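You operate a simulated robot arm through the tools that you are given. There is no shell and no other tool.

Carry out the task below with a simulated robot arm. There is one attempt and no reset: what you move stays moved.

## Task
Set the empty suction jig: height LOW, beam FLAT and locked, cups for small shells.
Fine: no hand under the beam while it runs.

The check looks at the end state, three seconds after you hand in, the way a careful person would. Anything else that was tipped, shoved, dropped, spilled or broken makes it a failure.

## Robot
A 6-joint arm with a two-finger gripper on a trunk, on a base that moves. Base frame: it is fixed to the floor where the robot stands at the start and does not move with it; the origin is under the middle of the robot, x ahead of it, y to its left, z up. Lengths are in mm, angles in rad, forces in N, time in s.
It reaches about 940 mm from its shoulder. Its first joint turns from -2.897 to 2.897 rad. Places, roughly: lock lever [-900, 2000, 800]. Payload 2.54 kg.
The TCP is the grasp point between the finger pads, 30 mm short of the fingertips. In the tool frame z runs along the fingers and y along their closing line. The gripper opens to 116 mm; its body begins 95 mm behind the TCP.
Orientation is that of the tool frame in the base frame, as a unit quaternion [w, x, y, z]. With the fingers straight down and closing along the base's y, the tool's x points along the base's -x, its y along +y and its z along -z.

## Interface
- The arm moves only by the tool send_rows. Its argument "increments" is one flat list of numbers, 7 for each row, row after row: the shift along the tool's x, y, z in mm, then the turn, a rotation vector about the tool's x, y, z in degrees, then the gripper command, from -1 (shut) to 1 (fully open), values between in proportion. In form: [x, y, z, rx, ry, rz, grip, x, y, z, rx, ry, rz, grip, ...]. A call has 1 to 20 rows; each row shifts and turns the commanded pose from where the row before left it, along the tool's axes as they then stand. Rows are played at 5 a second. More than 50 mm and 0.15 rad between two rows, or a gripper value outside its range, and nothing of the call is played. A pose out of reach is approached as far as the arm can. The call stops where the force on the tool passes 90 N (or 10 N more than at its start, if that is more) or the arm is blocked; 0.2 s more then pass. Each finger travels about 72 mm/s and halts on what it meets, pressing with about 44 N; the grip force reading is that of the motor and also rises with nothing between the fingers. The clock runs only during rows and for 0.2 s after the last one: add rows that do not move to give the fingers time. The reply holds the time, the measured pose of the TCP, the force on the tool along the base axes, the opening and the grip force, in the units named above and with some noise, with the torque about the TCP (base axes, N m) and any sound that the robot's microphone picked up.
- Cameras (640 x 400 px; columns grow to the right, rows downward): "scene" is now at [-29, 147.3, 1418.8]; the picture's right is [-0.05, -1.00, 0.00], its down [-0.47, 0.02, -0.88] and it looks along [0.88, -0.05, -0.48] (base axes); focal length 254 px, centre (320, 200). "wrist" rides on the gripper at [69, -15, -122] in the tool frame; the picture's right is [0.21, 0.98, 0.00], its down [-0.83, 0.18, -0.53] and it looks along [-0.52, 0.11, 0.85] (tool axes); focal length 251 px, centre (320, 200). There is no depth. A picture from a camera that has moved, and an enlarged one, comes with that camera's place and axes in the base frame and with its lens.
- capture(camera): a new picture of that camera. It takes no simulated time.
- drive_base(legs): drives the robot by 1 to 6 legs, each [ahead, left, turn to the left] in mm, mm and rad, along the robot's own axes; the way and the turn of a leg run together, so that a leg with both is an arc; at most 1500 mm and 3.142 rad a leg. The arm and the cameras ride along, it lands a little off, and it stops where it bumps. It gives what a move gives.
- pan_tilt(pan, tilt): turns the head with the scene camera to pan (to the left, within 2.094 rad either way) and tilt (down, from -0.506 to 1.204), counted from straight ahead of the robot. It gives what a move gives.
- close_up(camera, box): a new picture of the part [left, top, right, bottom] of that camera's present view, enlarged. It takes no simulated time.
- hand_in(): hands the job in; it is judged then, once.

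Nothing tells you exact positions but the pictures and the camera data. Unless the task says otherwise, let go and move clear before handing in.

The tools are called after "Emit:" as a command line: name --argument value ..., lists and objects as JSON in quotes. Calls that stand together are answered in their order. send_rows: Moves the arm, as the interface text tells. Its arguments: {"type":"object","properties":{"increments":{"type":"array","items":{"type":"number"}}},"required":["increments"]} The other tools are called the same way: drive_base (legs) drives the base; pan_tilt (pan, tilt) turns the head that bears the scene camera; capture (camera) takes a picture; close_up (camera, box) takes an enlarged picture of a part of a camera's view; hand_in () hands the job in.

At the start:

```text
clock: 0.0
eef_pos: [659.0, 155.4, 1017.3]
ee_rot: [0.0, 0.0, 1.0, 0.0]
ft_force: [-0.1, -0.4, 0.2]
ft_torque: [0.01, 0.0, -0.01]
finger_gap: 115.9
grip_force: 0.1
robot x, y, heading: [1.1, 2.8, -0.0]
head pan, tilt (commanded): [-0.052, 0.496]
```

scene: 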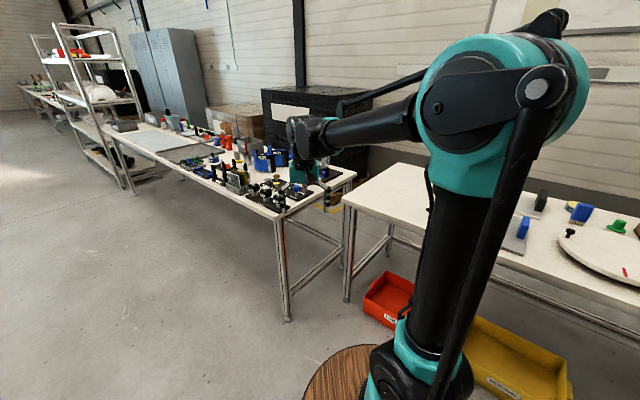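
wrist: 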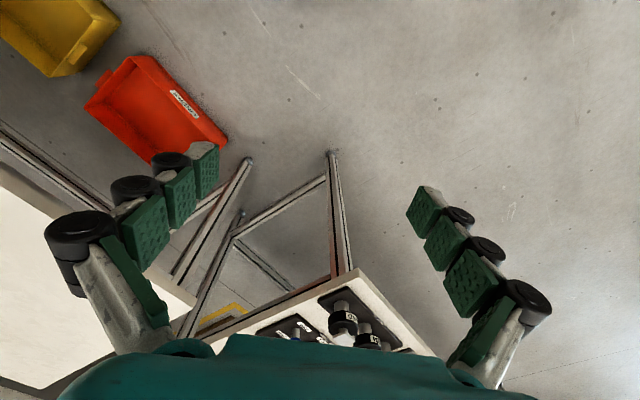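

The robot faces a bench with many items; the lock lever of the jig is roughly at [-900, 2000, 800], behind and to the left. I turn the head to look that way first.

Emit:
pan_tilt --pan 2.0 --tilt 0.3

Emit:
capture --camera "scene"

```text
clock: 2.0
eef_pos: [659.3, 155.2, 1017.0]
ee_rot: [0.0, 0.0, 1.0, 0.0]
ft_force: [0.6, 0.6, 0.4]
ft_torque: [-0.01, 0.02, 0.01]
finger_gap: 116.0
grip_force: 0.1
robot x, y, heading: [-1.3, 1.5, 0.002]
head pan, tilt (commanded): [2.0, 0.3]
```

```text
taken
camera scene: at [-158.8, 236.9, 1436.9], right [0.91, 0.42, 0.0], down [0.12, -0.27, -0.96], along [-0.4, 0.87, -0.3], focal length 254 px, centre (320, 200)
```

scene: 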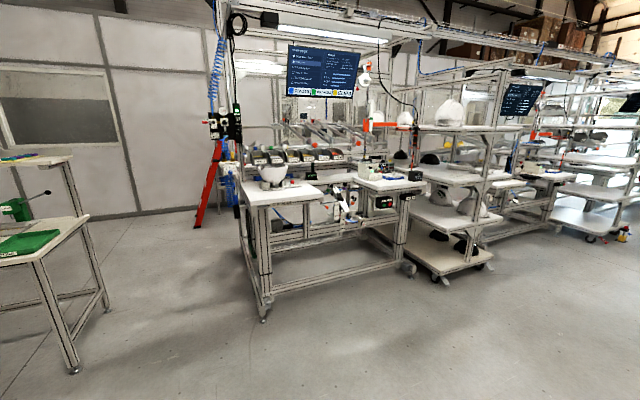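

The lever should project to about pixel (328, 206), in the gap of the white workbench. I zoom in there.

Emit:
close_up --camera "scene" --box '[220, 130, 440, 270]'

Emit:
close_up --camera "scene" --box '[280, 40, 380, 100]'

Emit:
close_up --camera "scene" --box '[300, 165, 360, 230]'

```text
2.86 times, centred on (330, 200) of scene
camera zoom: at [-158.8, 236.9, 1436.9], right [0.91, 0.42, 0.0], down [0.12, -0.27, -0.96], along [-0.4, 0.87, -0.3], focal length 725 px, centre (291, 200)
```

zoom: 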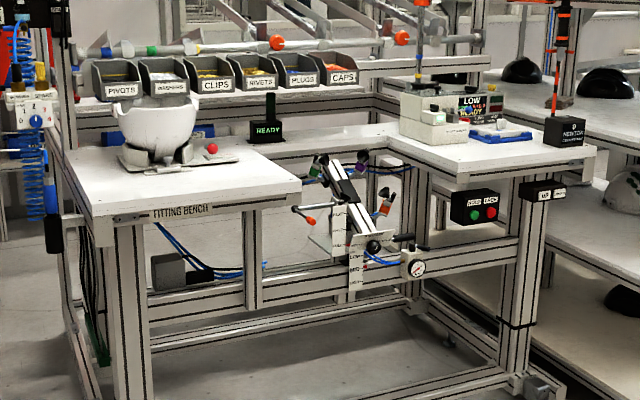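

```text
6.40 times, centred on (330, 70) of scene
camera zoom: at [-158.8, 236.9, 1436.9], right [0.91, 0.42, 0.0], down [0.12, -0.27, -0.96], along [-0.4, 0.87, -0.3], focal length 1625 px, centre (256, 1032)
```

zoom: 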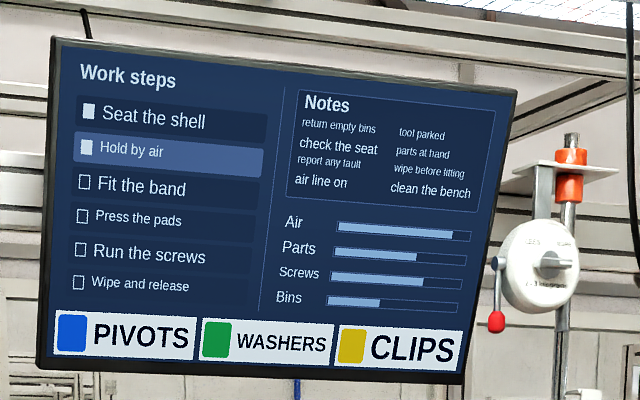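

```text
6.15 times, centred on (330, 198) of scene
camera zoom: at [-158.8, 236.9, 1436.9], right [0.91, 0.42, 0.0], down [0.12, -0.27, -0.96], along [-0.4, 0.87, -0.3], focal length 1562 px, centre (258, 215)
```

zoom: 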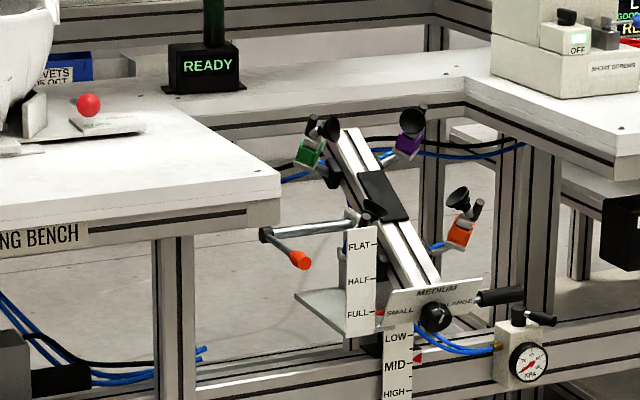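

The jig sits in the bench's gap: a height scale LOW/MID/HIGH (now near MID), a tilt scale FLAT/HALF/FULL (now FULL), and a SMALL/MEDIUM/LARGE knob. Before driving I look at the robot's own body and the free floor around.

Emit:
pan_tilt --pan -0.3 --tilt 1.2

Emit:
capture --camera "scene"

Emit:
pan_tilt --pan 1.2 --tilt 0.6

Emit:
capture --camera "scene"

```text
clock: 4.1
eef_pos: [659.0, 155.4, 1016.3]
ee_rot: [0.0, 0.0, 1.0, 0.0]
ft_force: [-0.3, 0.5, 0.8]
ft_torque: [0.02, 0.02, 0.02]
finger_gap: 115.8
grip_force: 0.2
robot x, y, heading: [-1.0, -3.1, -0.0]
head pan, tilt (commanded): [-0.3, 1.201]
```

```text
taken
camera scene: at [-66.5, 135.5, 1364.8], right [-0.3, -0.96, 0.0], down [-0.89, 0.28, -0.36], along [0.35, -0.11, -0.93], focal length 254 px, centre (320, 200)
```

scene: 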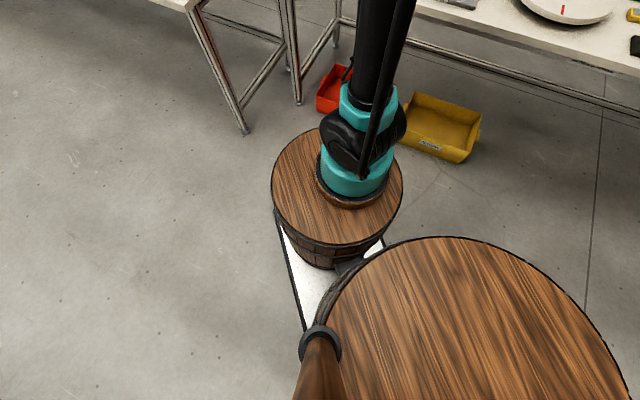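

```text
clock: 5.7
eef_pos: [658.9, 156.5, 1016.7]
ee_rot: [0.0, -0.001, 1.0, 0.0]
ft_force: [-0.1, -0.4, -0.4]
ft_torque: [-0.03, 0.01, 0.01]
finger_gap: 115.8
grip_force: 0.0
robot x, y, heading: [-2.5, 1.7, 0.0]
head pan, tilt (commanded): [1.201, 0.6]
```

```text
taken
camera scene: at [-87.9, 234.4, 1409.4], right [0.93, -0.36, 0.0], down [-0.2, -0.53, -0.82], along [0.3, 0.77, -0.57], focal length 254 px, centre (320, 200)
```

scene: 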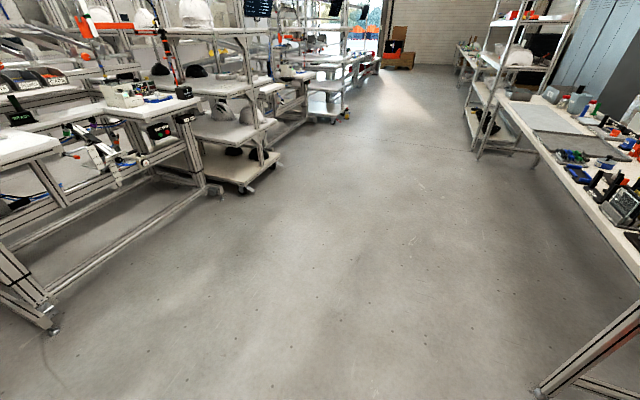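

The robot is an arm on a front barrel with the head behind it; the bench front runs diagonally (its normal points about (0.8, -0.6)). I turn to face it and drive to a staging spot some distance in front.

Emit:
drive_base --legs '[[0, 0, 2.498], [450, -950, 0]]'

Emit:
pan_tilt --pan 0.0 --tilt 0.5

Emit:
capture --camera "scene"

Emit:
capture --camera "wrist"

```text
clock: 16.9
eef_pos: [-413.4, 1289.0, 1016.4]
ee_rot: [0.0, 0.948, -0.318, -0.001]
ft_force: [0.6, -0.9, 0.3]
ft_torque: [-0.02, 0.01, 0.02]
finger_gap: 115.8
grip_force: 0.1
robot x, y, heading: [205.3, 1017.7, 2.49]
head pan, tilt (commanded): [1.201, 0.6]
```

```text
clock: 18.4
eef_pos: [-415.2, 1289.3, 1016.7]
ee_rot: [0.0, 0.948, -0.319, 0.001]
ft_force: [-0.4, -0.3, 0.0]
ft_torque: [-0.01, -0.01, -0.03]
finger_gap: 116.0
grip_force: 0.0
robot x, y, heading: [205.4, 1015.5, 2.495]
head pan, tilt (commanded): [0.0, 0.499]
```

```text
taken
camera scene: at [137.7, 880.8, 1418.5], right [0.6, 0.8, 0.0], down [0.38, -0.29, -0.88], along [-0.7, 0.53, -0.48], focal length 254 px, centre (320, 200)
```

scene: 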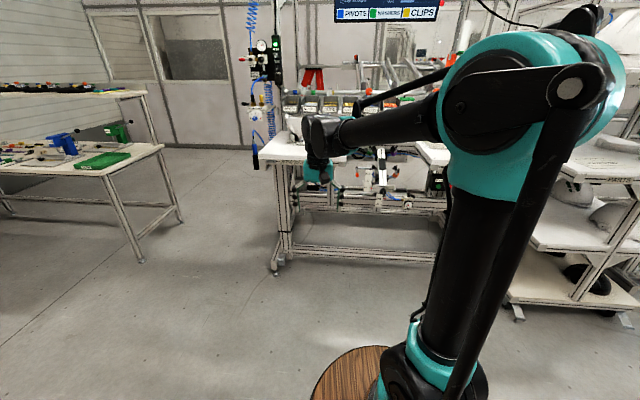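

```text
taken
camera wrist: at [-350.2, 1260.7, 1137.9], right [-0.42, -0.91, 0.0], down [-0.77, 0.35, 0.53], along [-0.48, 0.22, -0.85], focal length 251 px, centre (320, 200)
```

wrist: 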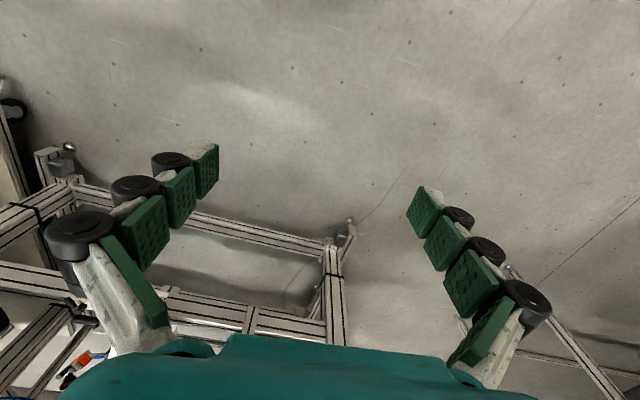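

The robot now faces the bench squarely. I zoom on the jig from here.

Emit:
close_up --camera "scene" --box '[320, 130, 450, 215]'

Emit:
close_up --camera "scene" --box '[350, 140, 420, 210]'

Emit:
close_up --camera "scene" --box '[240, 20, 300, 170]'

```text
4.71 times, centred on (385, 172) of scene
camera zoom: at [137.7, 880.8, 1418.5], right [0.6, 0.8, 0.0], down [0.38, -0.29, -0.88], along [-0.7, 0.53, -0.48], focal length 1195 px, centre (14, 329)
```

zoom: 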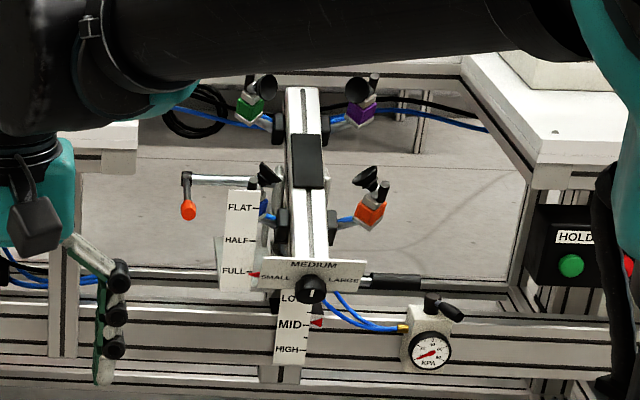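

```text
5.71 times, centred on (385, 175) of scene
camera zoom: at [137.7, 880.8, 1418.5], right [0.6, 0.8, 0.0], down [0.38, -0.29, -0.88], along [-0.7, 0.53, -0.48], focal length 1451 px, centre (-51, 343)
```

zoom: 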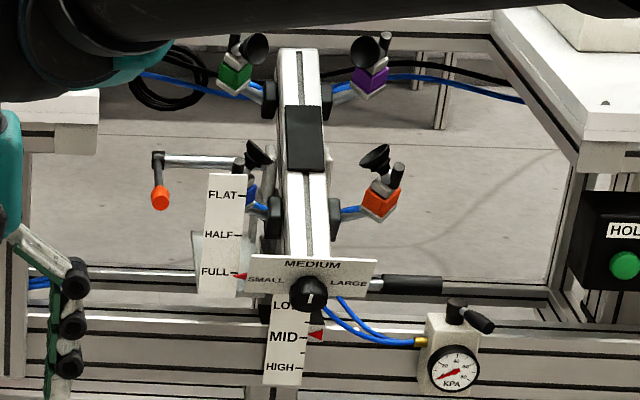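

```text
2.67 times, centred on (270, 95) of scene
camera zoom: at [137.7, 880.8, 1418.5], right [0.6, 0.8, 0.0], down [0.38, -0.29, -0.88], along [-0.7, 0.53, -0.48], focal length 677 px, centre (453, 480)
```

zoom: 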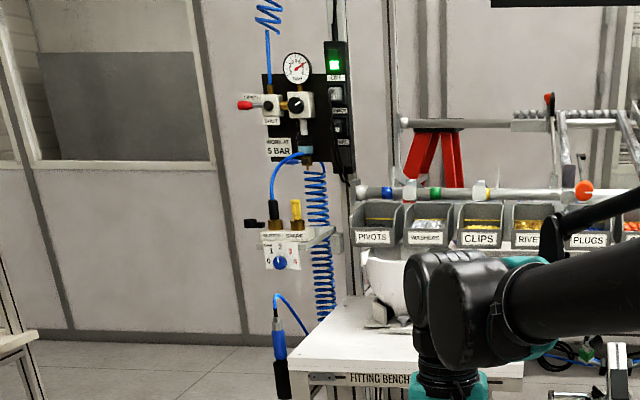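

The jig's labels are readable, but the arm hides the right part of the bench. I swing the arm to the right to clear the view.

Emit:
send_rows --increments '[0, -50, 0, 0, 0, 0, 1, 0, -50, 0, 0, 0, 0, 1, 0, -50, 0, 0, 0, 0, 1, 0, -50, 0, 0, 0, 0, 1, 0, -50, 0, 0, 0, 0, 1, 0, -50, 0, 0, 0, 0, 1, 10, -45, 0, 0, 0, 0, 1, 10, -45, 0, 0, 0, 0, 1, 10, -45, 0, 0, 0, 0, 1, 10, -45, 0, 0, 0, 0, 1, 10, -45, 0, 0, 0, 0, 1, 10, -45, 0, 0, 0, 0, 1]'

Emit:
capture --camera "scene"

```text
clock: 20.9
eef_pos: [-20.4, 1708.1, 1018.0]
ee_rot: [0.0, 0.948, -0.318, 0.0]
ft_force: [-0.4, -0.1, 0.3]
ft_torque: [0.05, 0.0, 0.02]
finger_gap: 115.9
grip_force: 0.1
robot x, y, heading: [204.2, 1015.0, 2.494]
head pan, tilt (commanded): [0.0, 0.499]
```

```text
taken
camera scene: at [137.7, 880.6, 1418.5], right [0.6, 0.8, 0.0], down [0.38, -0.29, -0.88], along [-0.7, 0.53, -0.48], focal length 254 px, centre (320, 200)
```

scene: 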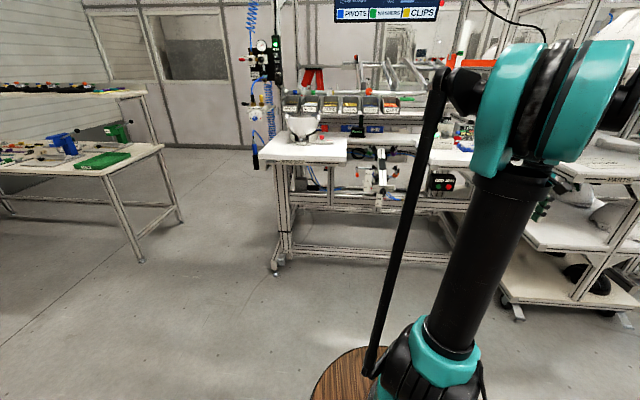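

The jig is now in the clear. I take detailed close-ups of the jig, the button box and the bench.

Emit:
close_up --camera "scene" --box '[345, 140, 420, 215]'

Emit:
close_up --camera "scene" --box '[405, 120, 485, 220]'

Emit:
close_up --camera "scene" --box '[250, 90, 480, 280]'

```text
5.33 times, centred on (382, 178) of scene
camera zoom: at [137.7, 880.6, 1418.5], right [0.6, 0.8, 0.0], down [0.38, -0.29, -0.88], along [-0.7, 0.53, -0.48], focal length 1354 px, centre (-13, 320)
```

zoom: 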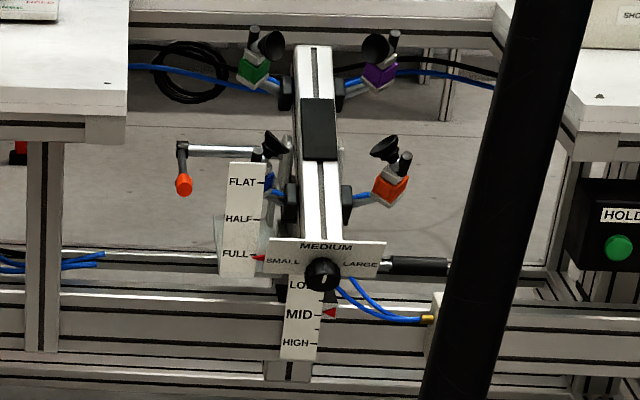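

```text
4.00 times, centred on (445, 170) of scene
camera zoom: at [137.7, 880.6, 1418.5], right [0.6, 0.8, 0.0], down [0.38, -0.29, -0.88], along [-0.7, 0.53, -0.48], focal length 1016 px, centre (-180, 320)
```

zoom: 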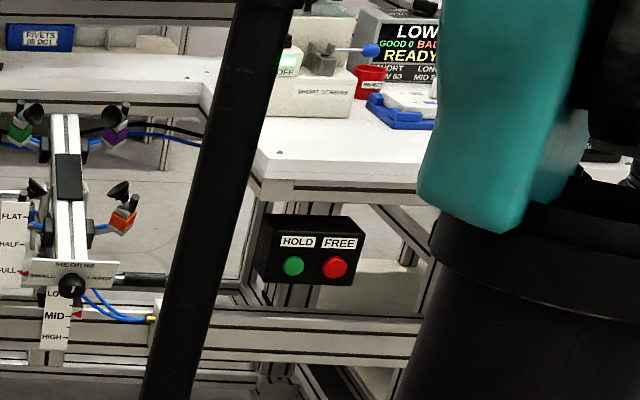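

```text
2.11 times, centred on (365, 185) of scene
camera zoom: at [137.7, 880.6, 1418.5], right [0.6, 0.8, 0.0], down [0.38, -0.29, -0.88], along [-0.7, 0.53, -0.48], focal length 534 px, centre (225, 232)
```

zoom: 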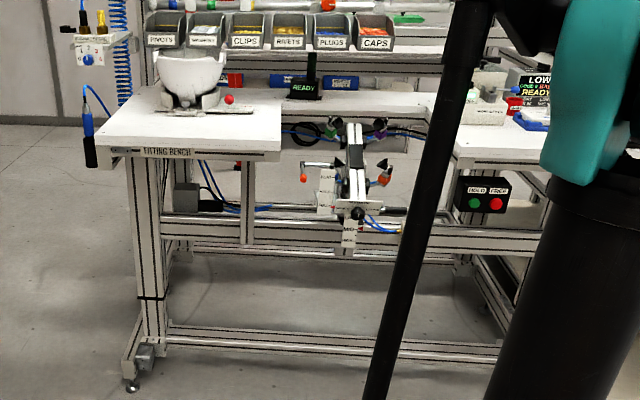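

I see HOLD/FREE buttons (suction) and another box at the bench's right leg marked "UP…". I drive to the right to see that side without the arm in the way.

Emit:
drive_base --legs '[[0, -700, 0]]'

Emit:
pan_tilt --pan 0.3 --tilt 0.45

Emit:
capture --camera "scene"

```text
clock: 24.8
eef_pos: [407.6, 2266.5, 1017.8]
ee_rot: [0.0, 0.947, -0.32, 0.001]
ft_force: [-1.4, 0.4, 0.1]
ft_torque: [0.0, -0.04, 0.0]
finger_gap: 116.0
grip_force: 0.0
robot x, y, heading: [630.0, 1571.9, 2.492]
head pan, tilt (commanded): [0.0, 0.499]
```

```text
clock: 25.6
eef_pos: [407.5, 2265.8, 1018.1]
ee_rot: [0.0, 0.947, -0.321, 0.0]
ft_force: [-0.4, -0.5, -0.1]
ft_torque: [-0.01, -0.01, -0.02]
finger_gap: 116.0
grip_force: 0.0
robot x, y, heading: [632.1, 1572.7, 2.491]
head pan, tilt (commanded): [0.3, 0.45]
```

```text
taken
camera scene: at [546.9, 1414.7, 1422.9], right [0.35, 0.94, 0.0], down [0.41, -0.15, -0.9], along [-0.84, 0.31, -0.44], focal length 254 px, centre (320, 200)
```

scene: 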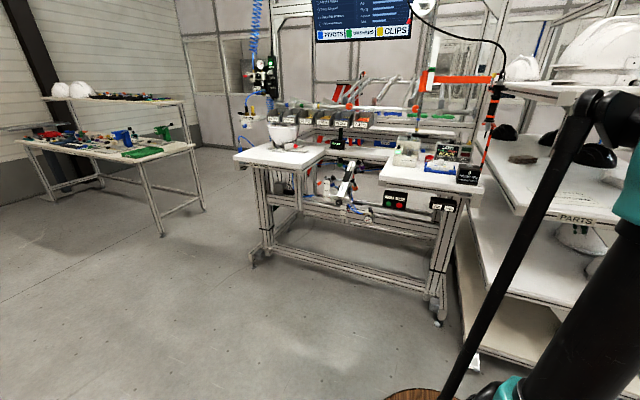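

Emit:
close_up --camera "scene" --box '[370, 160, 480, 230]'

Emit:
close_up --camera "scene" --box '[310, 160, 390, 230]'

Emit:
close_up --camera "scene" --box '[380, 120, 490, 190]'

```text
5.71 times, centred on (425, 195) of scene
camera zoom: at [546.9, 1414.7, 1422.9], right [0.35, 0.94, 0.0], down [0.41, -0.15, -0.9], along [-0.84, 0.31, -0.44], focal length 1451 px, centre (-280, 229)
```

zoom: 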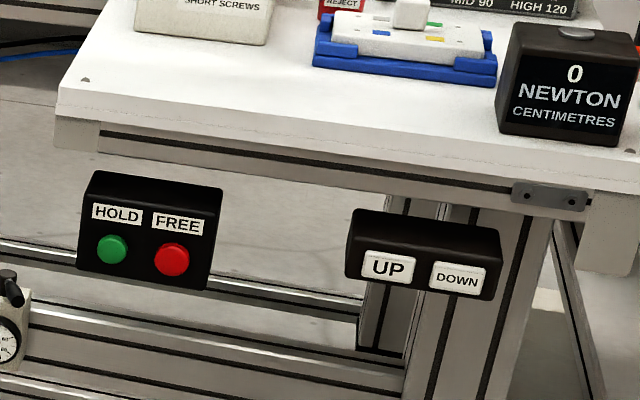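

```text
5.71 times, centred on (350, 195) of scene
camera zoom: at [546.9, 1414.7, 1422.9], right [0.35, 0.94, 0.0], down [0.41, -0.15, -0.9], along [-0.84, 0.31, -0.44], focal length 1451 px, centre (149, 229)
```

zoom: 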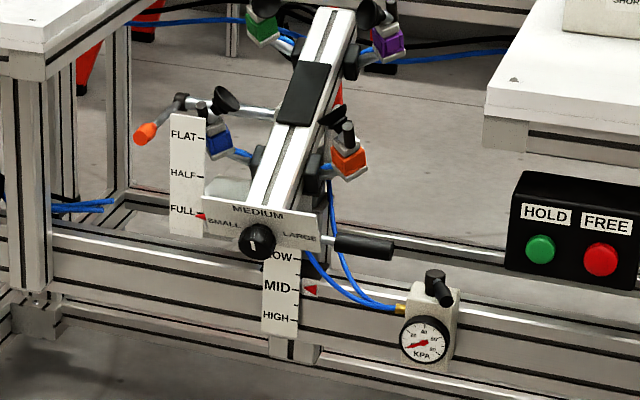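

```text
5.71 times, centred on (435, 155) of scene
camera zoom: at [546.9, 1414.7, 1422.9], right [0.35, 0.94, 0.0], down [0.41, -0.15, -0.9], along [-0.84, 0.31, -0.44], focal length 1451 px, centre (-337, 457)
```

zoom: 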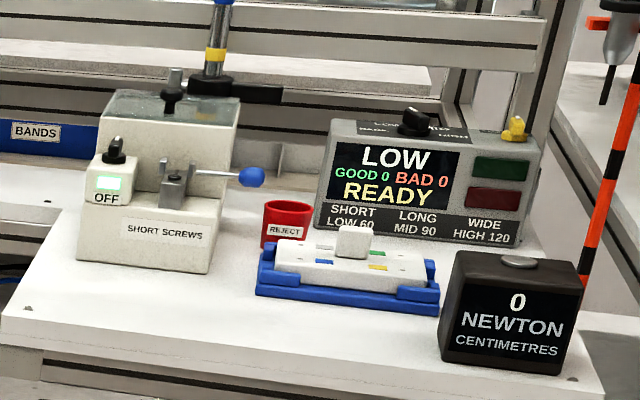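

Bench controls located: UP/DOWN box ≈ (-354, 2396, 815), cup knob ≈ (-720, 2000, 737), black beam handle ≈ (-660, 2096, 741), orange lock lever ≈ (-876, 1931, 810). I bring the arm back to the middle, then pitch the tool forward before driving nearer to the UP/DOWN box.

Emit:
send_rows --increments '[0, 50, 0, 0, 0, 0, -1, 0, 50, 0, 0, 0, 0, -1, 0, 50, 0, 0, 0, 0, -1, 0, 50, 0, 0, 0, 0, -1, 0, 50, 0, 0, 0, 0, -1, 0, 50, 0, 0, 0, 0, -1, 0, 50, 0, 0, 0, 0, -1, 0, 30, 0, 0, 0, 0, -1]'

Emit:
send_rows --increments '[-10, 0, 0, 0, -8, 0, -1, -10, 0, 0, 0, -8, 0, -1, -10, 0, 0, 0, -8, 0, -1, -10, 0, 0, 0, -8, 0, -1, -10, 0, 0, 0, -8, 0, -1, -10, 0, 0, 0, -8, 0, -1, 0, 0, 10, 0, -8, 0, -1, 0, 0, 10, 0, -8, 0, -1, 0, 0, 10, 0, -8, 0, -1, 0, 0, 10, 0, -8, 0, -1, 0, 0, 10, 0, -8, 0, -1, 0, 0, 0, 0, -2, 0, -1]'

Emit:
capture --camera "scene"

Emit:
capture --camera "wrist"

```text
clock: 27.4
eef_pos: [177.3, 1966.7, 1016.9]
ee_rot: [0.001, 0.947, -0.32, 0.0]
ft_force: [-0.3, 0.1, 0.6]
ft_torque: [-0.04, 0.0, -0.01]
finger_gap: 0.1
grip_force: 28.7
robot x, y, heading: [625.2, 1570.5, 2.486]
head pan, tilt (commanded): [0.3, 0.45]
```

```text
clock: 30.0
eef_pos: [98.8, 2024.8, 1017.1]
ee_rot: [-0.226, 0.677, -0.232, -0.661]
ft_force: [0.0, 0.1, -0.2]
ft_torque: [0.05, 0.0, 0.04]
finger_gap: 0.0
grip_force: 29.0
robot x, y, heading: [631.1, 1573.2, 2.492]
head pan, tilt (commanded): [0.3, 0.45]
```

```text
taken
camera scene: at [546.9, 1414.5, 1422.9], right [0.34, 0.94, 0.0], down [0.41, -0.15, -0.9], along [-0.85, 0.31, -0.44], focal length 254 px, centre (320, 200)
```

scene: 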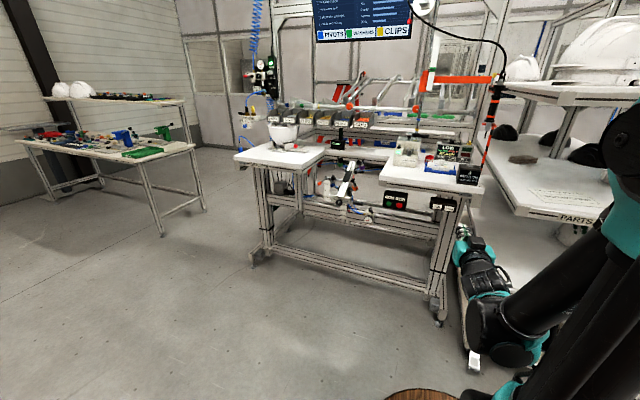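

```text
taken
camera wrist: at [205.3, 1962.7, 949.7], right [-0.59, -0.78, -0.21], down [0.3, -0.46, 0.84], along [-0.75, 0.43, 0.5], focal length 251 px, centre (320, 200)
```

wrist: 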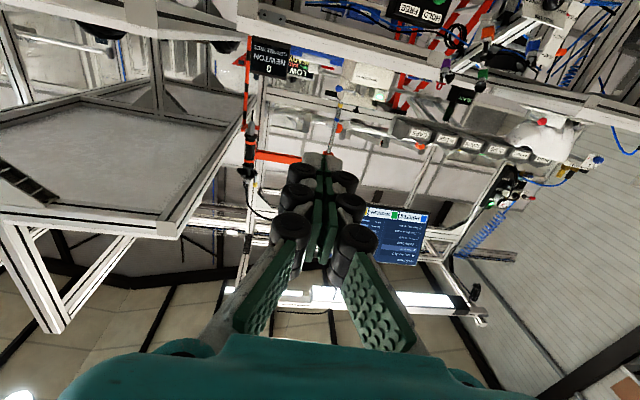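

The gripper is closed and points forward, clear of everything. I drive ahead 400 mm toward the UP/DOWN box.

Emit:
drive_base --legs '[[400, 0, 0]]'

Emit:
pan_tilt --pan 0.0 --tilt 0.75

Emit:
capture --camera "scene"

Emit:
capture --camera "wrist"

```text
clock: 32.5
eef_pos: [-218.3, 2266.6, 1017.1]
ee_rot: [-0.225, 0.678, -0.23, -0.661]
ft_force: [-0.4, 1.5, 0.6]
ft_torque: [0.0, -0.04, 0.01]
finger_gap: 0.0
grip_force: 28.7
robot x, y, heading: [310.5, 1815.8, 2.488]
head pan, tilt (commanded): [0.3, 0.45]
```

```text
clock: 33.3
eef_pos: [-217.8, 2266.5, 1017.2]
ee_rot: [-0.225, 0.677, -0.23, -0.662]
ft_force: [-0.6, -1.0, 0.1]
ft_torque: [-0.02, 0.0, -0.01]
finger_gap: 0.0
grip_force: 28.4
robot x, y, heading: [311.8, 1815.3, 2.488]
head pan, tilt (commanded): [0.0, 0.75]
```

```text
taken
camera scene: at [250.6, 1674.9, 1396.6], right [0.61, 0.8, 0.0], down [0.54, -0.41, -0.73], along [-0.58, 0.44, -0.68], focal length 254 px, centre (320, 200)
```

scene: 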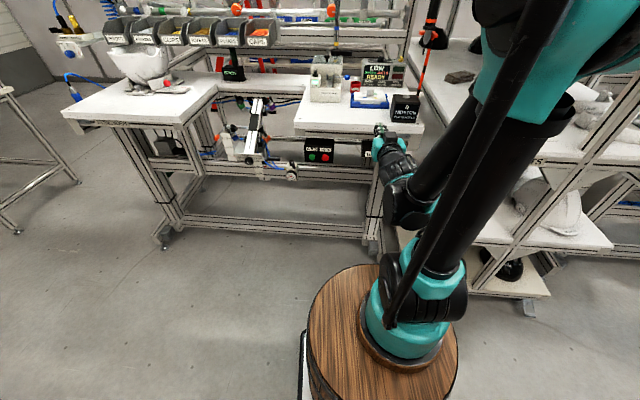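

```text
taken
camera wrist: at [-111.3, 2204.4, 949.7], right [-0.59, -0.78, -0.21], down [0.3, -0.46, 0.84], along [-0.75, 0.43, 0.5], focal length 251 px, centre (320, 200)
```

wrist: 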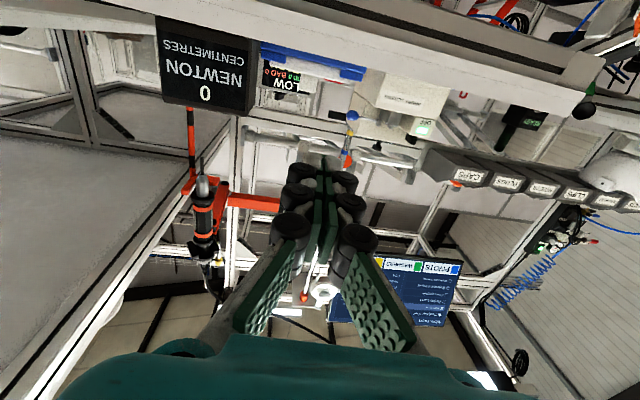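

I lower the tool by 200 mm to the box's height, still about 150 mm in front of it, and look with the wrist camera.

Emit:
send_rows --increments '[50, 0, 0, 0, 0, 0, -1, 50, 0, 0, 0, 0, 0, -1, 50, 0, 0, 0, 0, 0, -1, 40, 0, 0, 0, 0, 0, -1]'

Emit:
capture --camera "wrist"

Emit:
close_up --camera "scene" --box '[300, 110, 440, 200]'

```text
clock: 34.3
eef_pos: [-218.0, 2265.4, 991.7]
ee_rot: [-0.224, 0.678, -0.23, -0.661]
ft_force: [0.1, 0.3, 0.9]
ft_torque: [-0.01, -0.02, -0.03]
finger_gap: 0.2
grip_force: 28.9
out of reach, approached as far as the arm can: row 1, 2, 3, 4
robot x, y, heading: [313.0, 1813.5, 2.489]
head pan, tilt (commanded): [0.0, 0.75]
```

```text
taken
camera wrist: at [-110.9, 2203.6, 925.2], right [-0.59, -0.78, -0.21], down [0.3, -0.46, 0.84], along [-0.75, 0.43, 0.5], focal length 251 px, centre (320, 200)
```

wrist: 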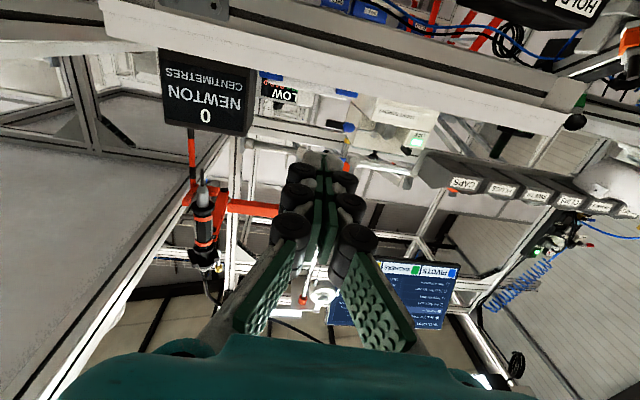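

```text
4.44 times, centred on (370, 155) of scene
camera zoom: at [250.7, 1674.9, 1396.5], right [0.61, 0.79, 0.0], down [0.54, -0.41, -0.73], along [-0.58, 0.44, -0.68], focal length 1128 px, centre (98, 400)
```

zoom: 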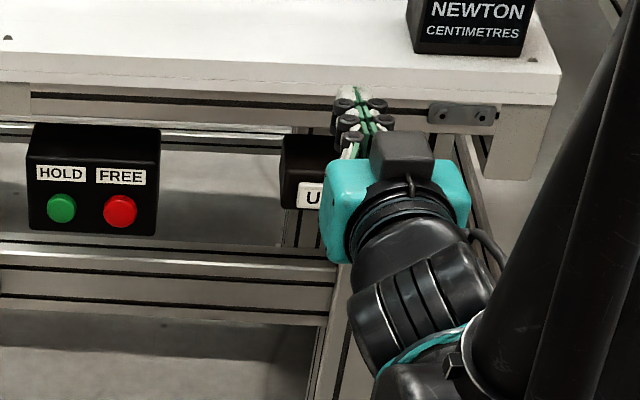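

The arm is too folded here to get lower with the tool level. I back off the base by 260 mm so that the arm can extend forward instead.

Emit:
drive_base --legs '[[-260, 0, 0]]'

Emit:
send_rows --increments '[0, 0, 40, 0, 0, 0, -1, 0, 0, 40, 0, 0, 0, -1, 20, 0, 40, 0, 0, 0, -1, 30, 0, 30, 0, 0, 0, -1, 40, 0, 20, 0, 0, 0, -1, 40, 0, 10, 0, 0, 0, -1, 40, 0, 10, 0, 0, 0, -1]'

Emit:
capture --camera "wrist"

Emit:
capture --camera "scene"

```text
clock: 36.1
eef_pos: [-9.5, 2108.9, 991.3]
ee_rot: [-0.225, 0.677, -0.231, -0.661]
ft_force: [-0.2, 0.2, 0.2]
ft_torque: [0.02, -0.02, -0.01]
finger_gap: 0.0
grip_force: 28.6
robot x, y, heading: [520.6, 1650.5, 2.484]
head pan, tilt (commanded): [0.0, 0.75]
```

```text
clock: 37.8
eef_pos: [-192.7, 2252.5, 892.8]
ee_rot: [-0.226, 0.678, -0.232, -0.66]
ft_force: [-0.8, -1.2, 0.0]
ft_torque: [-0.03, -0.01, 0.0]
finger_gap: 0.1
grip_force: 28.7
out of reach, approached as far as the arm can: row 4, 5, 6, 7
robot x, y, heading: [520.9, 1655.1, 2.486]
head pan, tilt (commanded): [0.0, 0.75]
```

```text
taken
camera wrist: at [-86.3, 2189.6, 826.0], right [-0.59, -0.78, -0.21], down [0.29, -0.46, 0.84], along [-0.75, 0.44, 0.5], focal length 251 px, centre (320, 200)
```

wrist: 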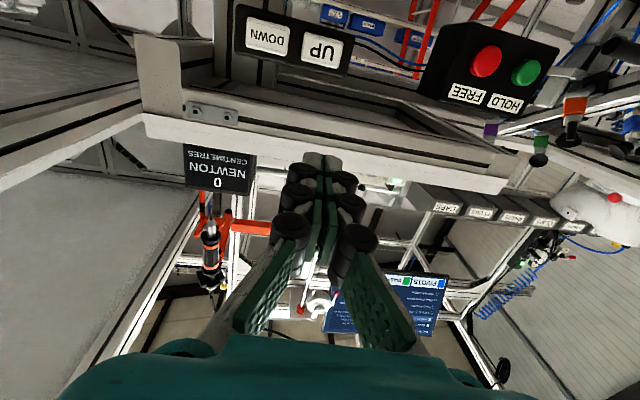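

```text
taken
camera scene: at [457.8, 1516.1, 1396.5], right [0.61, 0.79, 0.0], down [0.54, -0.42, -0.73], along [-0.58, 0.45, -0.68], focal length 254 px, centre (320, 200)
```

scene: 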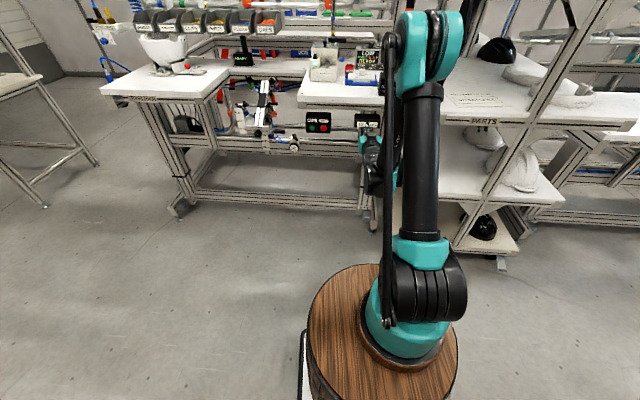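

The controls read z ≈ 825; DOWN ≈ (-297, 2420, 825). With a level tool the wrist can't get that low, so I pitch the tool about 35° downward, retract a little, then drive ahead by 130 mm.

Emit:
send_rows --increments '[0, 0, -12, 0, 7, 0, -1, 0, 0, -12, 0, 7, 0, -1, 0, 0, -12, 0, 7, 0, -1, 0, 0, -12, 0, 7, 0, -1, 0, 0, -12, 0, 7, 0, -1]'

Emit:
drive_base --legs '[[130, 0, 0]]'

Emit:
capture --camera "wrist"

Emit:
capture --camera "scene"

```text
clock: 39.0
eef_pos: [-150.1, 2218.2, 907.3]
ee_rot: [-0.145, 0.845, -0.29, -0.425]
ft_force: [0.9, 0.8, 0.0]
ft_torque: [0.05, -0.01, 0.0]
finger_gap: 0.0
grip_force: 28.6
robot x, y, heading: [521.9, 1653.7, 2.487]
head pan, tilt (commanded): [0.0, 0.75]
```

```text
clock: 40.2
eef_pos: [-255.2, 2297.3, 907.0]
ee_rot: [-0.146, 0.845, -0.289, -0.427]
ft_force: [-0.5, -0.6, 0.1]
ft_torque: [0.0, -0.01, -0.01]
finger_gap: 0.1
grip_force: 28.7
robot x, y, heading: [416.3, 1733.9, 2.489]
head pan, tilt (commanded): [0.0, 0.75]
```

```text
taken
camera wrist: at [-136.7, 2225.5, 923.3], right [-0.5, -0.85, -0.17], down [-0.16, -0.11, 0.98], along [-0.85, 0.51, -0.08], focal length 251 px, centre (320, 200)
```

wrist: 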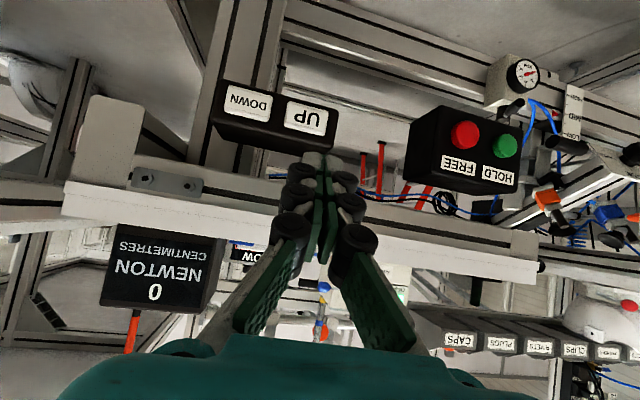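

```text
taken
camera scene: at [353.6, 1596.2, 1396.5], right [0.61, 0.79, 0.0], down [0.54, -0.41, -0.73], along [-0.58, 0.44, -0.68], focal length 254 px, centre (320, 200)
```

scene: 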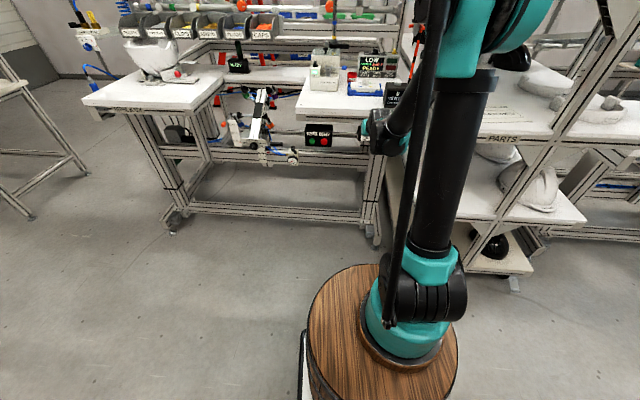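

The bench normal is actually about 45°, so the robot should turn right by ~0.13 rad to be square. I first lower the tool to the button height, then turn.

Emit:
send_rows --increments '[24.1, 0, 17.8, 0, 0, 0, -1, 24.1, 0, 17.8, 0, 0, 0, -1]'

Emit:
drive_base --legs '[[0, 0, -0.133]]'

Emit:
capture --camera "wrist"

Emit:
capture --camera "scene"

```text
clock: 40.8
eef_pos: [-256.1, 2299.3, 848.7]
ee_rot: [-0.145, 0.845, -0.288, -0.427]
ft_force: [0.5, 0.2, -0.5]
ft_torque: [-0.01, 0.01, -0.01]
finger_gap: 0.0
grip_force: 28.8
robot x, y, heading: [417.6, 1733.4, 2.492]
head pan, tilt (commanded): [0.0, 0.75]
```

```text
clock: 41.8
eef_pos: [-175.2, 2385.1, 849.6]
ee_rot: [-0.173, 0.824, -0.344, -0.415]
ft_force: [-1.3, -0.5, 0.5]
ft_torque: [0.02, 0.02, -0.03]
finger_gap: 0.1
grip_force: 28.6
robot x, y, heading: [413.4, 1738.9, 2.353]
head pan, tilt (commanded): [0.0, 0.75]
```

```text
taken
camera wrist: at [-67.0, 2296.9, 865.2], right [-0.61, -0.78, -0.17], down [-0.17, -0.08, 0.98], along [-0.78, 0.62, -0.08], focal length 251 px, centre (320, 200)
```

wrist: 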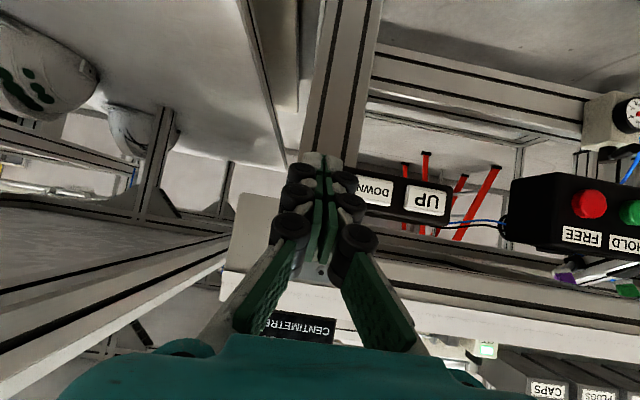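

```text
taken
camera scene: at [335.1, 1605.8, 1396.5], right [0.71, 0.7, 0.0], down [0.48, -0.48, -0.73], along [-0.52, 0.52, -0.68], focal length 254 px, centre (320, 200)
```

scene: 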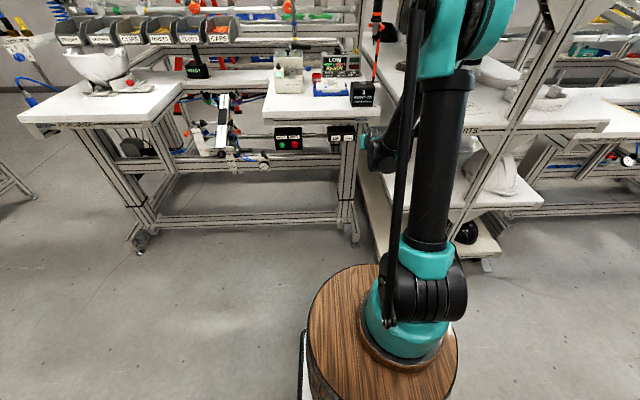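

Now square to the bench. DOWN is ~62 mm to the left of the fingertips, ~86 mm ahead, ~10 mm lower. I shift left first and check.

Emit:
send_rows --increments '[0, 31, 0, 0, 0, 0, -1, 0, 31, 0, 0, 0, 0, -1, 0, 0, 0, 0, 0, 0, -1]'

Emit:
capture --camera "wrist"

Emit:
close_up --camera "scene" --box '[200, 90, 400, 190]'

```text
clock: 42.6
eef_pos: [-218.4, 2340.7, 849.0]
ee_rot: [-0.174, 0.823, -0.344, -0.416]
ft_force: [0.0, -0.2, 0.1]
ft_torque: [-0.02, 0.01, 0.0]
finger_gap: 0.2
grip_force: 28.4
robot x, y, heading: [415.8, 1739.0, 2.348]
head pan, tilt (commanded): [0.0, 0.75]
```

```text
taken
camera wrist: at [-111.0, 2253.9, 865.1], right [-0.61, -0.78, -0.17], down [-0.17, -0.08, 0.98], along [-0.78, 0.62, -0.08], focal length 251 px, centre (320, 200)
```

wrist: 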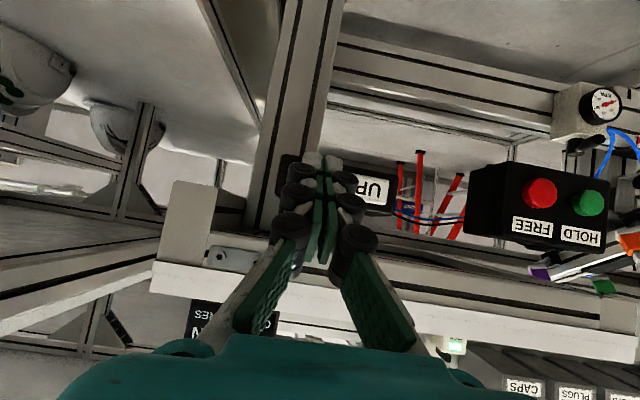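

```text
3.20 times, centred on (300, 140) of scene
camera zoom: at [335.1, 1605.8, 1396.5], right [0.71, 0.7, 0.0], down [0.48, -0.48, -0.73], along [-0.52, 0.52, -0.68], focal length 812 px, centre (384, 392)
```

zoom: 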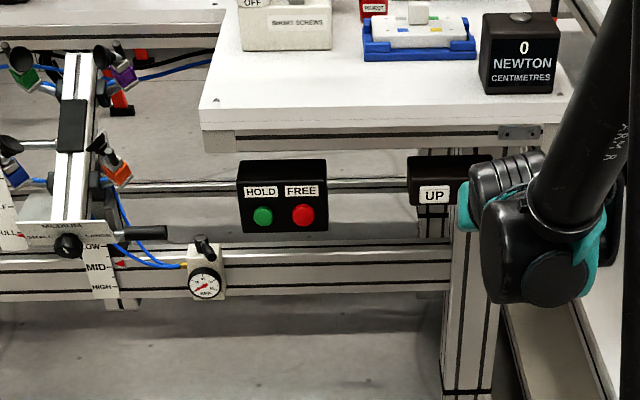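

Aligned laterally. I lower by 17 mm and approach 62 mm forward, then check the gap.

Emit:
send_rows --increments '[13.65, 0, 10.1, 0, 0, 0, -1, -11.9, 0, 16.06, 0, 0, 0, -1, -11.9, 0, 16.06, 0, 0, 0, -1, -13.1, 0, 17.7, 0, 0, 0, -1, 0, 0, 0, 0, 0, 0, -1]'

Emit:
capture --camera "wrist"

Emit:
close_up --camera "scene" --box '[300, 90, 400, 190]'

```text
clock: 43.8
eef_pos: [-263.1, 2384.5, 832.7]
ee_rot: [-0.175, 0.823, -0.345, -0.415]
ft_force: [0.2, 0.3, 0.6]
ft_torque: [-0.02, -0.01, 0.01]
finger_gap: 0.3
grip_force: 28.7
robot x, y, heading: [412.7, 1734.0, 2.355]
head pan, tilt (commanded): [0.0, 0.75]
```

```text
taken
camera wrist: at [-155.2, 2297.2, 848.9], right [-0.61, -0.78, -0.17], down [-0.17, -0.08, 0.98], along [-0.78, 0.62, -0.08], focal length 251 px, centre (320, 200)
```

wrist: 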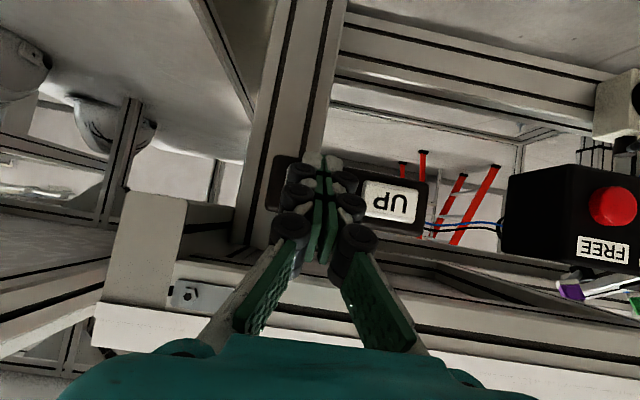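

```text
4.00 times, centred on (350, 140) of scene
camera zoom: at [335.1, 1605.8, 1396.5], right [0.71, 0.7, 0.0], down [0.48, -0.48, -0.73], along [-0.52, 0.52, -0.68], focal length 1016 px, centre (200, 440)
```

zoom: 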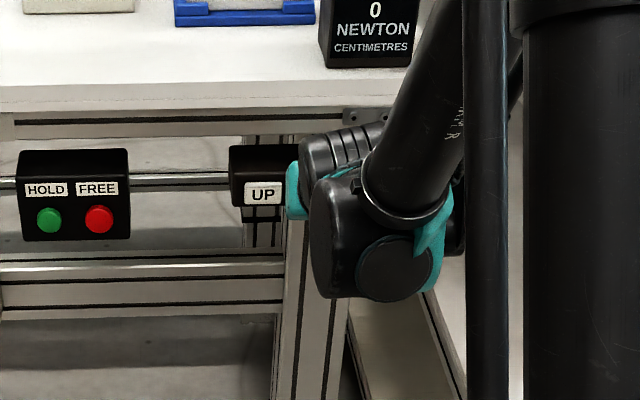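

The tips are lined up with the DOWN button, about 25–30 mm away. I approach in small steps and watch the force.

Emit:
send_rows --increments '[-2.38, 0, 3.21, 0, 0, 0, -1, -2.38, 0, 3.21, 0, 0, 0, -1, -2.38, 0, 3.21, 0, 0, 0, -1, -2.38, 0, 3.21, 0, 0, 0, -1]'

Emit:
send_rows --increments '[-1.19, 0, 1.6, 0, 0, 0, -1, -1.19, 0, 1.6, 0, 0, 0, -1]'

Emit:
close_up --camera "scene" --box '[200, 90, 400, 190]'

Emit:
capture --camera "wrist"

```text
clock: 44.8
eef_pos: [-275.2, 2395.7, 834.1]
ee_rot: [-0.173, 0.824, -0.345, -0.414]
ft_force: [6.4, -8.2, -2.7]
ft_torque: [-0.11, -0.08, 0.09]
finger_gap: 6.2
grip_force: 28.8
robot x, y, heading: [414.8, 1736.0, 2.358]
head pan, tilt (commanded): [0.0, 0.75]
heard: click
```

```text
clock: 45.4
eef_pos: [-274.9, 2396.4, 832.2]
ee_rot: [-0.173, 0.824, -0.344, -0.415]
ft_force: [27.4, -36.7, 1.2]
ft_torque: [-0.23, -0.2, 0.29]
finger_gap: 5.9
grip_force: 29.0
robot x, y, heading: [412.3, 1736.9, 2.348]
head pan, tilt (commanded): [0.0, 0.75]
```

```text
3.20 times, centred on (300, 140) of scene
camera zoom: at [336.3, 1604.3, 1396.4], right [0.71, 0.7, 0.0], down [0.48, -0.48, -0.73], along [-0.52, 0.52, -0.68], focal length 812 px, centre (384, 392)
```

zoom: 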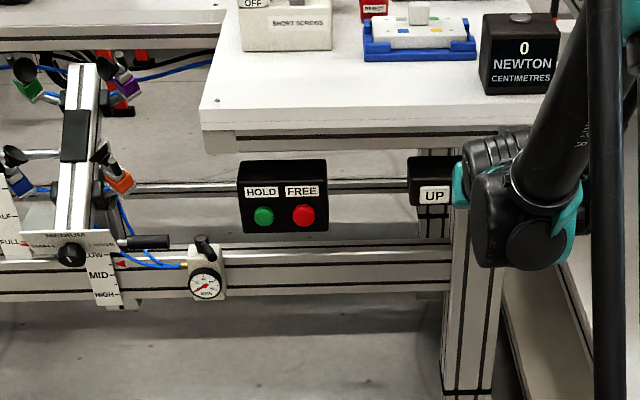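

```text
taken
camera wrist: at [-167.5, 2309.8, 848.9], right [-0.61, -0.78, -0.17], down [-0.17, -0.08, 0.98], along [-0.78, 0.62, -0.08], focal length 251 px, centre (320, 200)
```

wrist: 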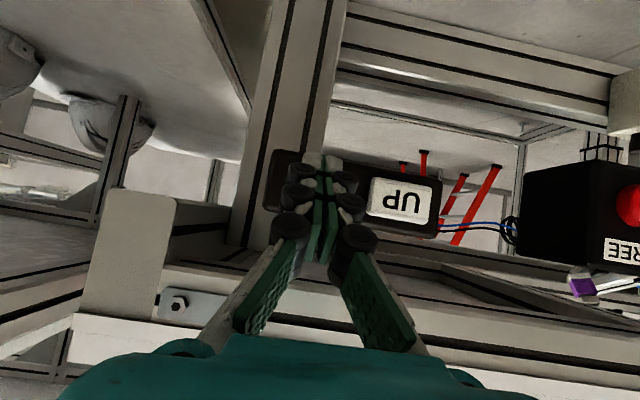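

The button clicked and the jig is running down: the pointer is now between MID and LOW. I keep holding in short spells and watch the pointer.

Emit:
close_up --camera "scene" --box '[195, 140, 245, 190]'

Emit:
send_rows --increments '[0, 0, 0, 0, 0, 0, -1]'

Emit:
close_up --camera "scene" --box '[195, 140, 245, 190]'

```text
8.00 times, centred on (220, 165) of scene
camera zoom: at [336.3, 1604.3, 1396.4], right [0.71, 0.7, 0.0], down [0.48, -0.48, -0.73], along [-0.52, 0.52, -0.68], focal length 2031 px, centre (1120, 480)
```

zoom: 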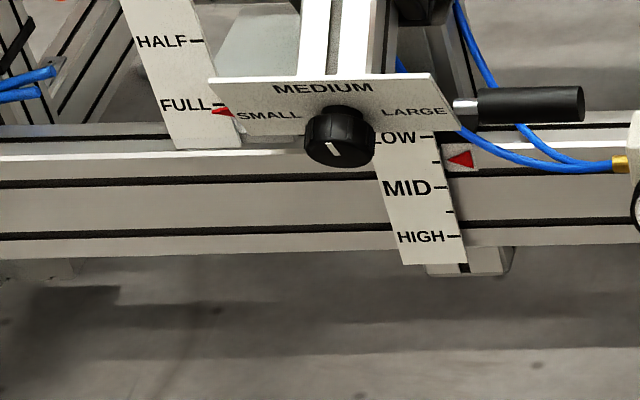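

```text
clock: 45.8
eef_pos: [-275.5, 2395.8, 831.6]
ee_rot: [-0.173, 0.824, -0.345, -0.415]
ft_force: [36.1, -47.9, -4.3]
ft_torque: [-0.42, -0.32, 0.45]
finger_gap: 6.2
grip_force: 28.4
robot x, y, heading: [414.1, 1738.5, 2.349]
head pan, tilt (commanded): [0.0, 0.75]
```

```text
8.00 times, centred on (220, 165) of scene
camera zoom: at [336.3, 1604.0, 1396.4], right [0.71, 0.7, 0.0], down [0.48, -0.48, -0.73], along [-0.52, 0.52, -0.68], focal length 2031 px, centre (1120, 480)
```

zoom: 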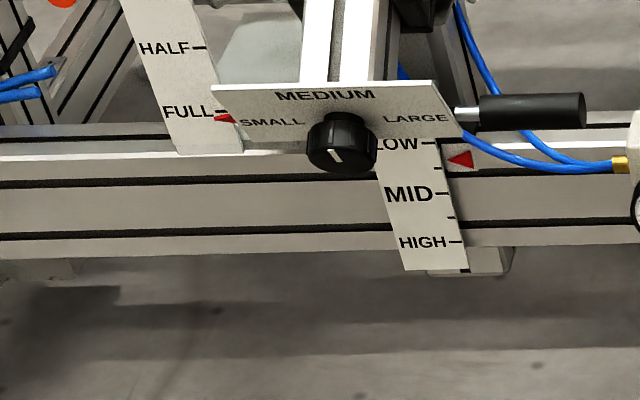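

The LOW tick still needs about 16 px (~1 s of running). I hold for about 0.8 s more.

Emit:
send_rows --increments '[0, 0, 0, 0, 0, 0, -1, 0, 0, 0, 0, 0, 0, -1, 0, 0, 0, 0, 0, 0, -1]'

Emit:
close_up --camera "scene" --box '[195, 140, 245, 190]'

```text
clock: 46.6
eef_pos: [-274.8, 2397.9, 831.0]
ee_rot: [-0.173, 0.825, -0.344, -0.414]
ft_force: [42.5, -61.6, -5.3]
ft_torque: [-0.49, -0.39, 0.65]
finger_gap: 5.9
grip_force: 28.7
robot x, y, heading: [414.1, 1736.4, 2.35]
head pan, tilt (commanded): [0.0, 0.75]
```

```text
8.00 times, centred on (220, 165) of scene
camera zoom: at [336.4, 1603.8, 1396.4], right [0.71, 0.7, 0.0], down [0.48, -0.48, -0.73], along [-0.52, 0.52, -0.68], focal length 2031 px, centre (1120, 480)
```

zoom: 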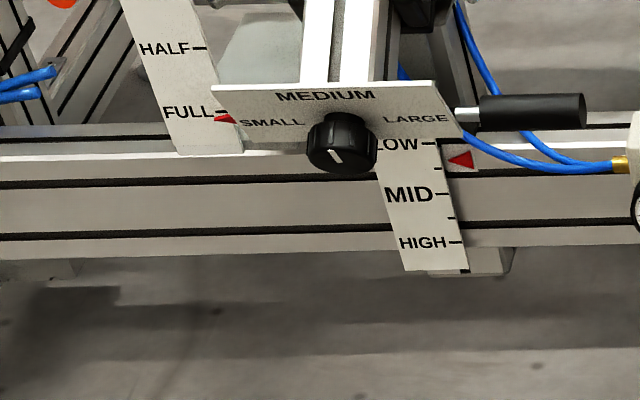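

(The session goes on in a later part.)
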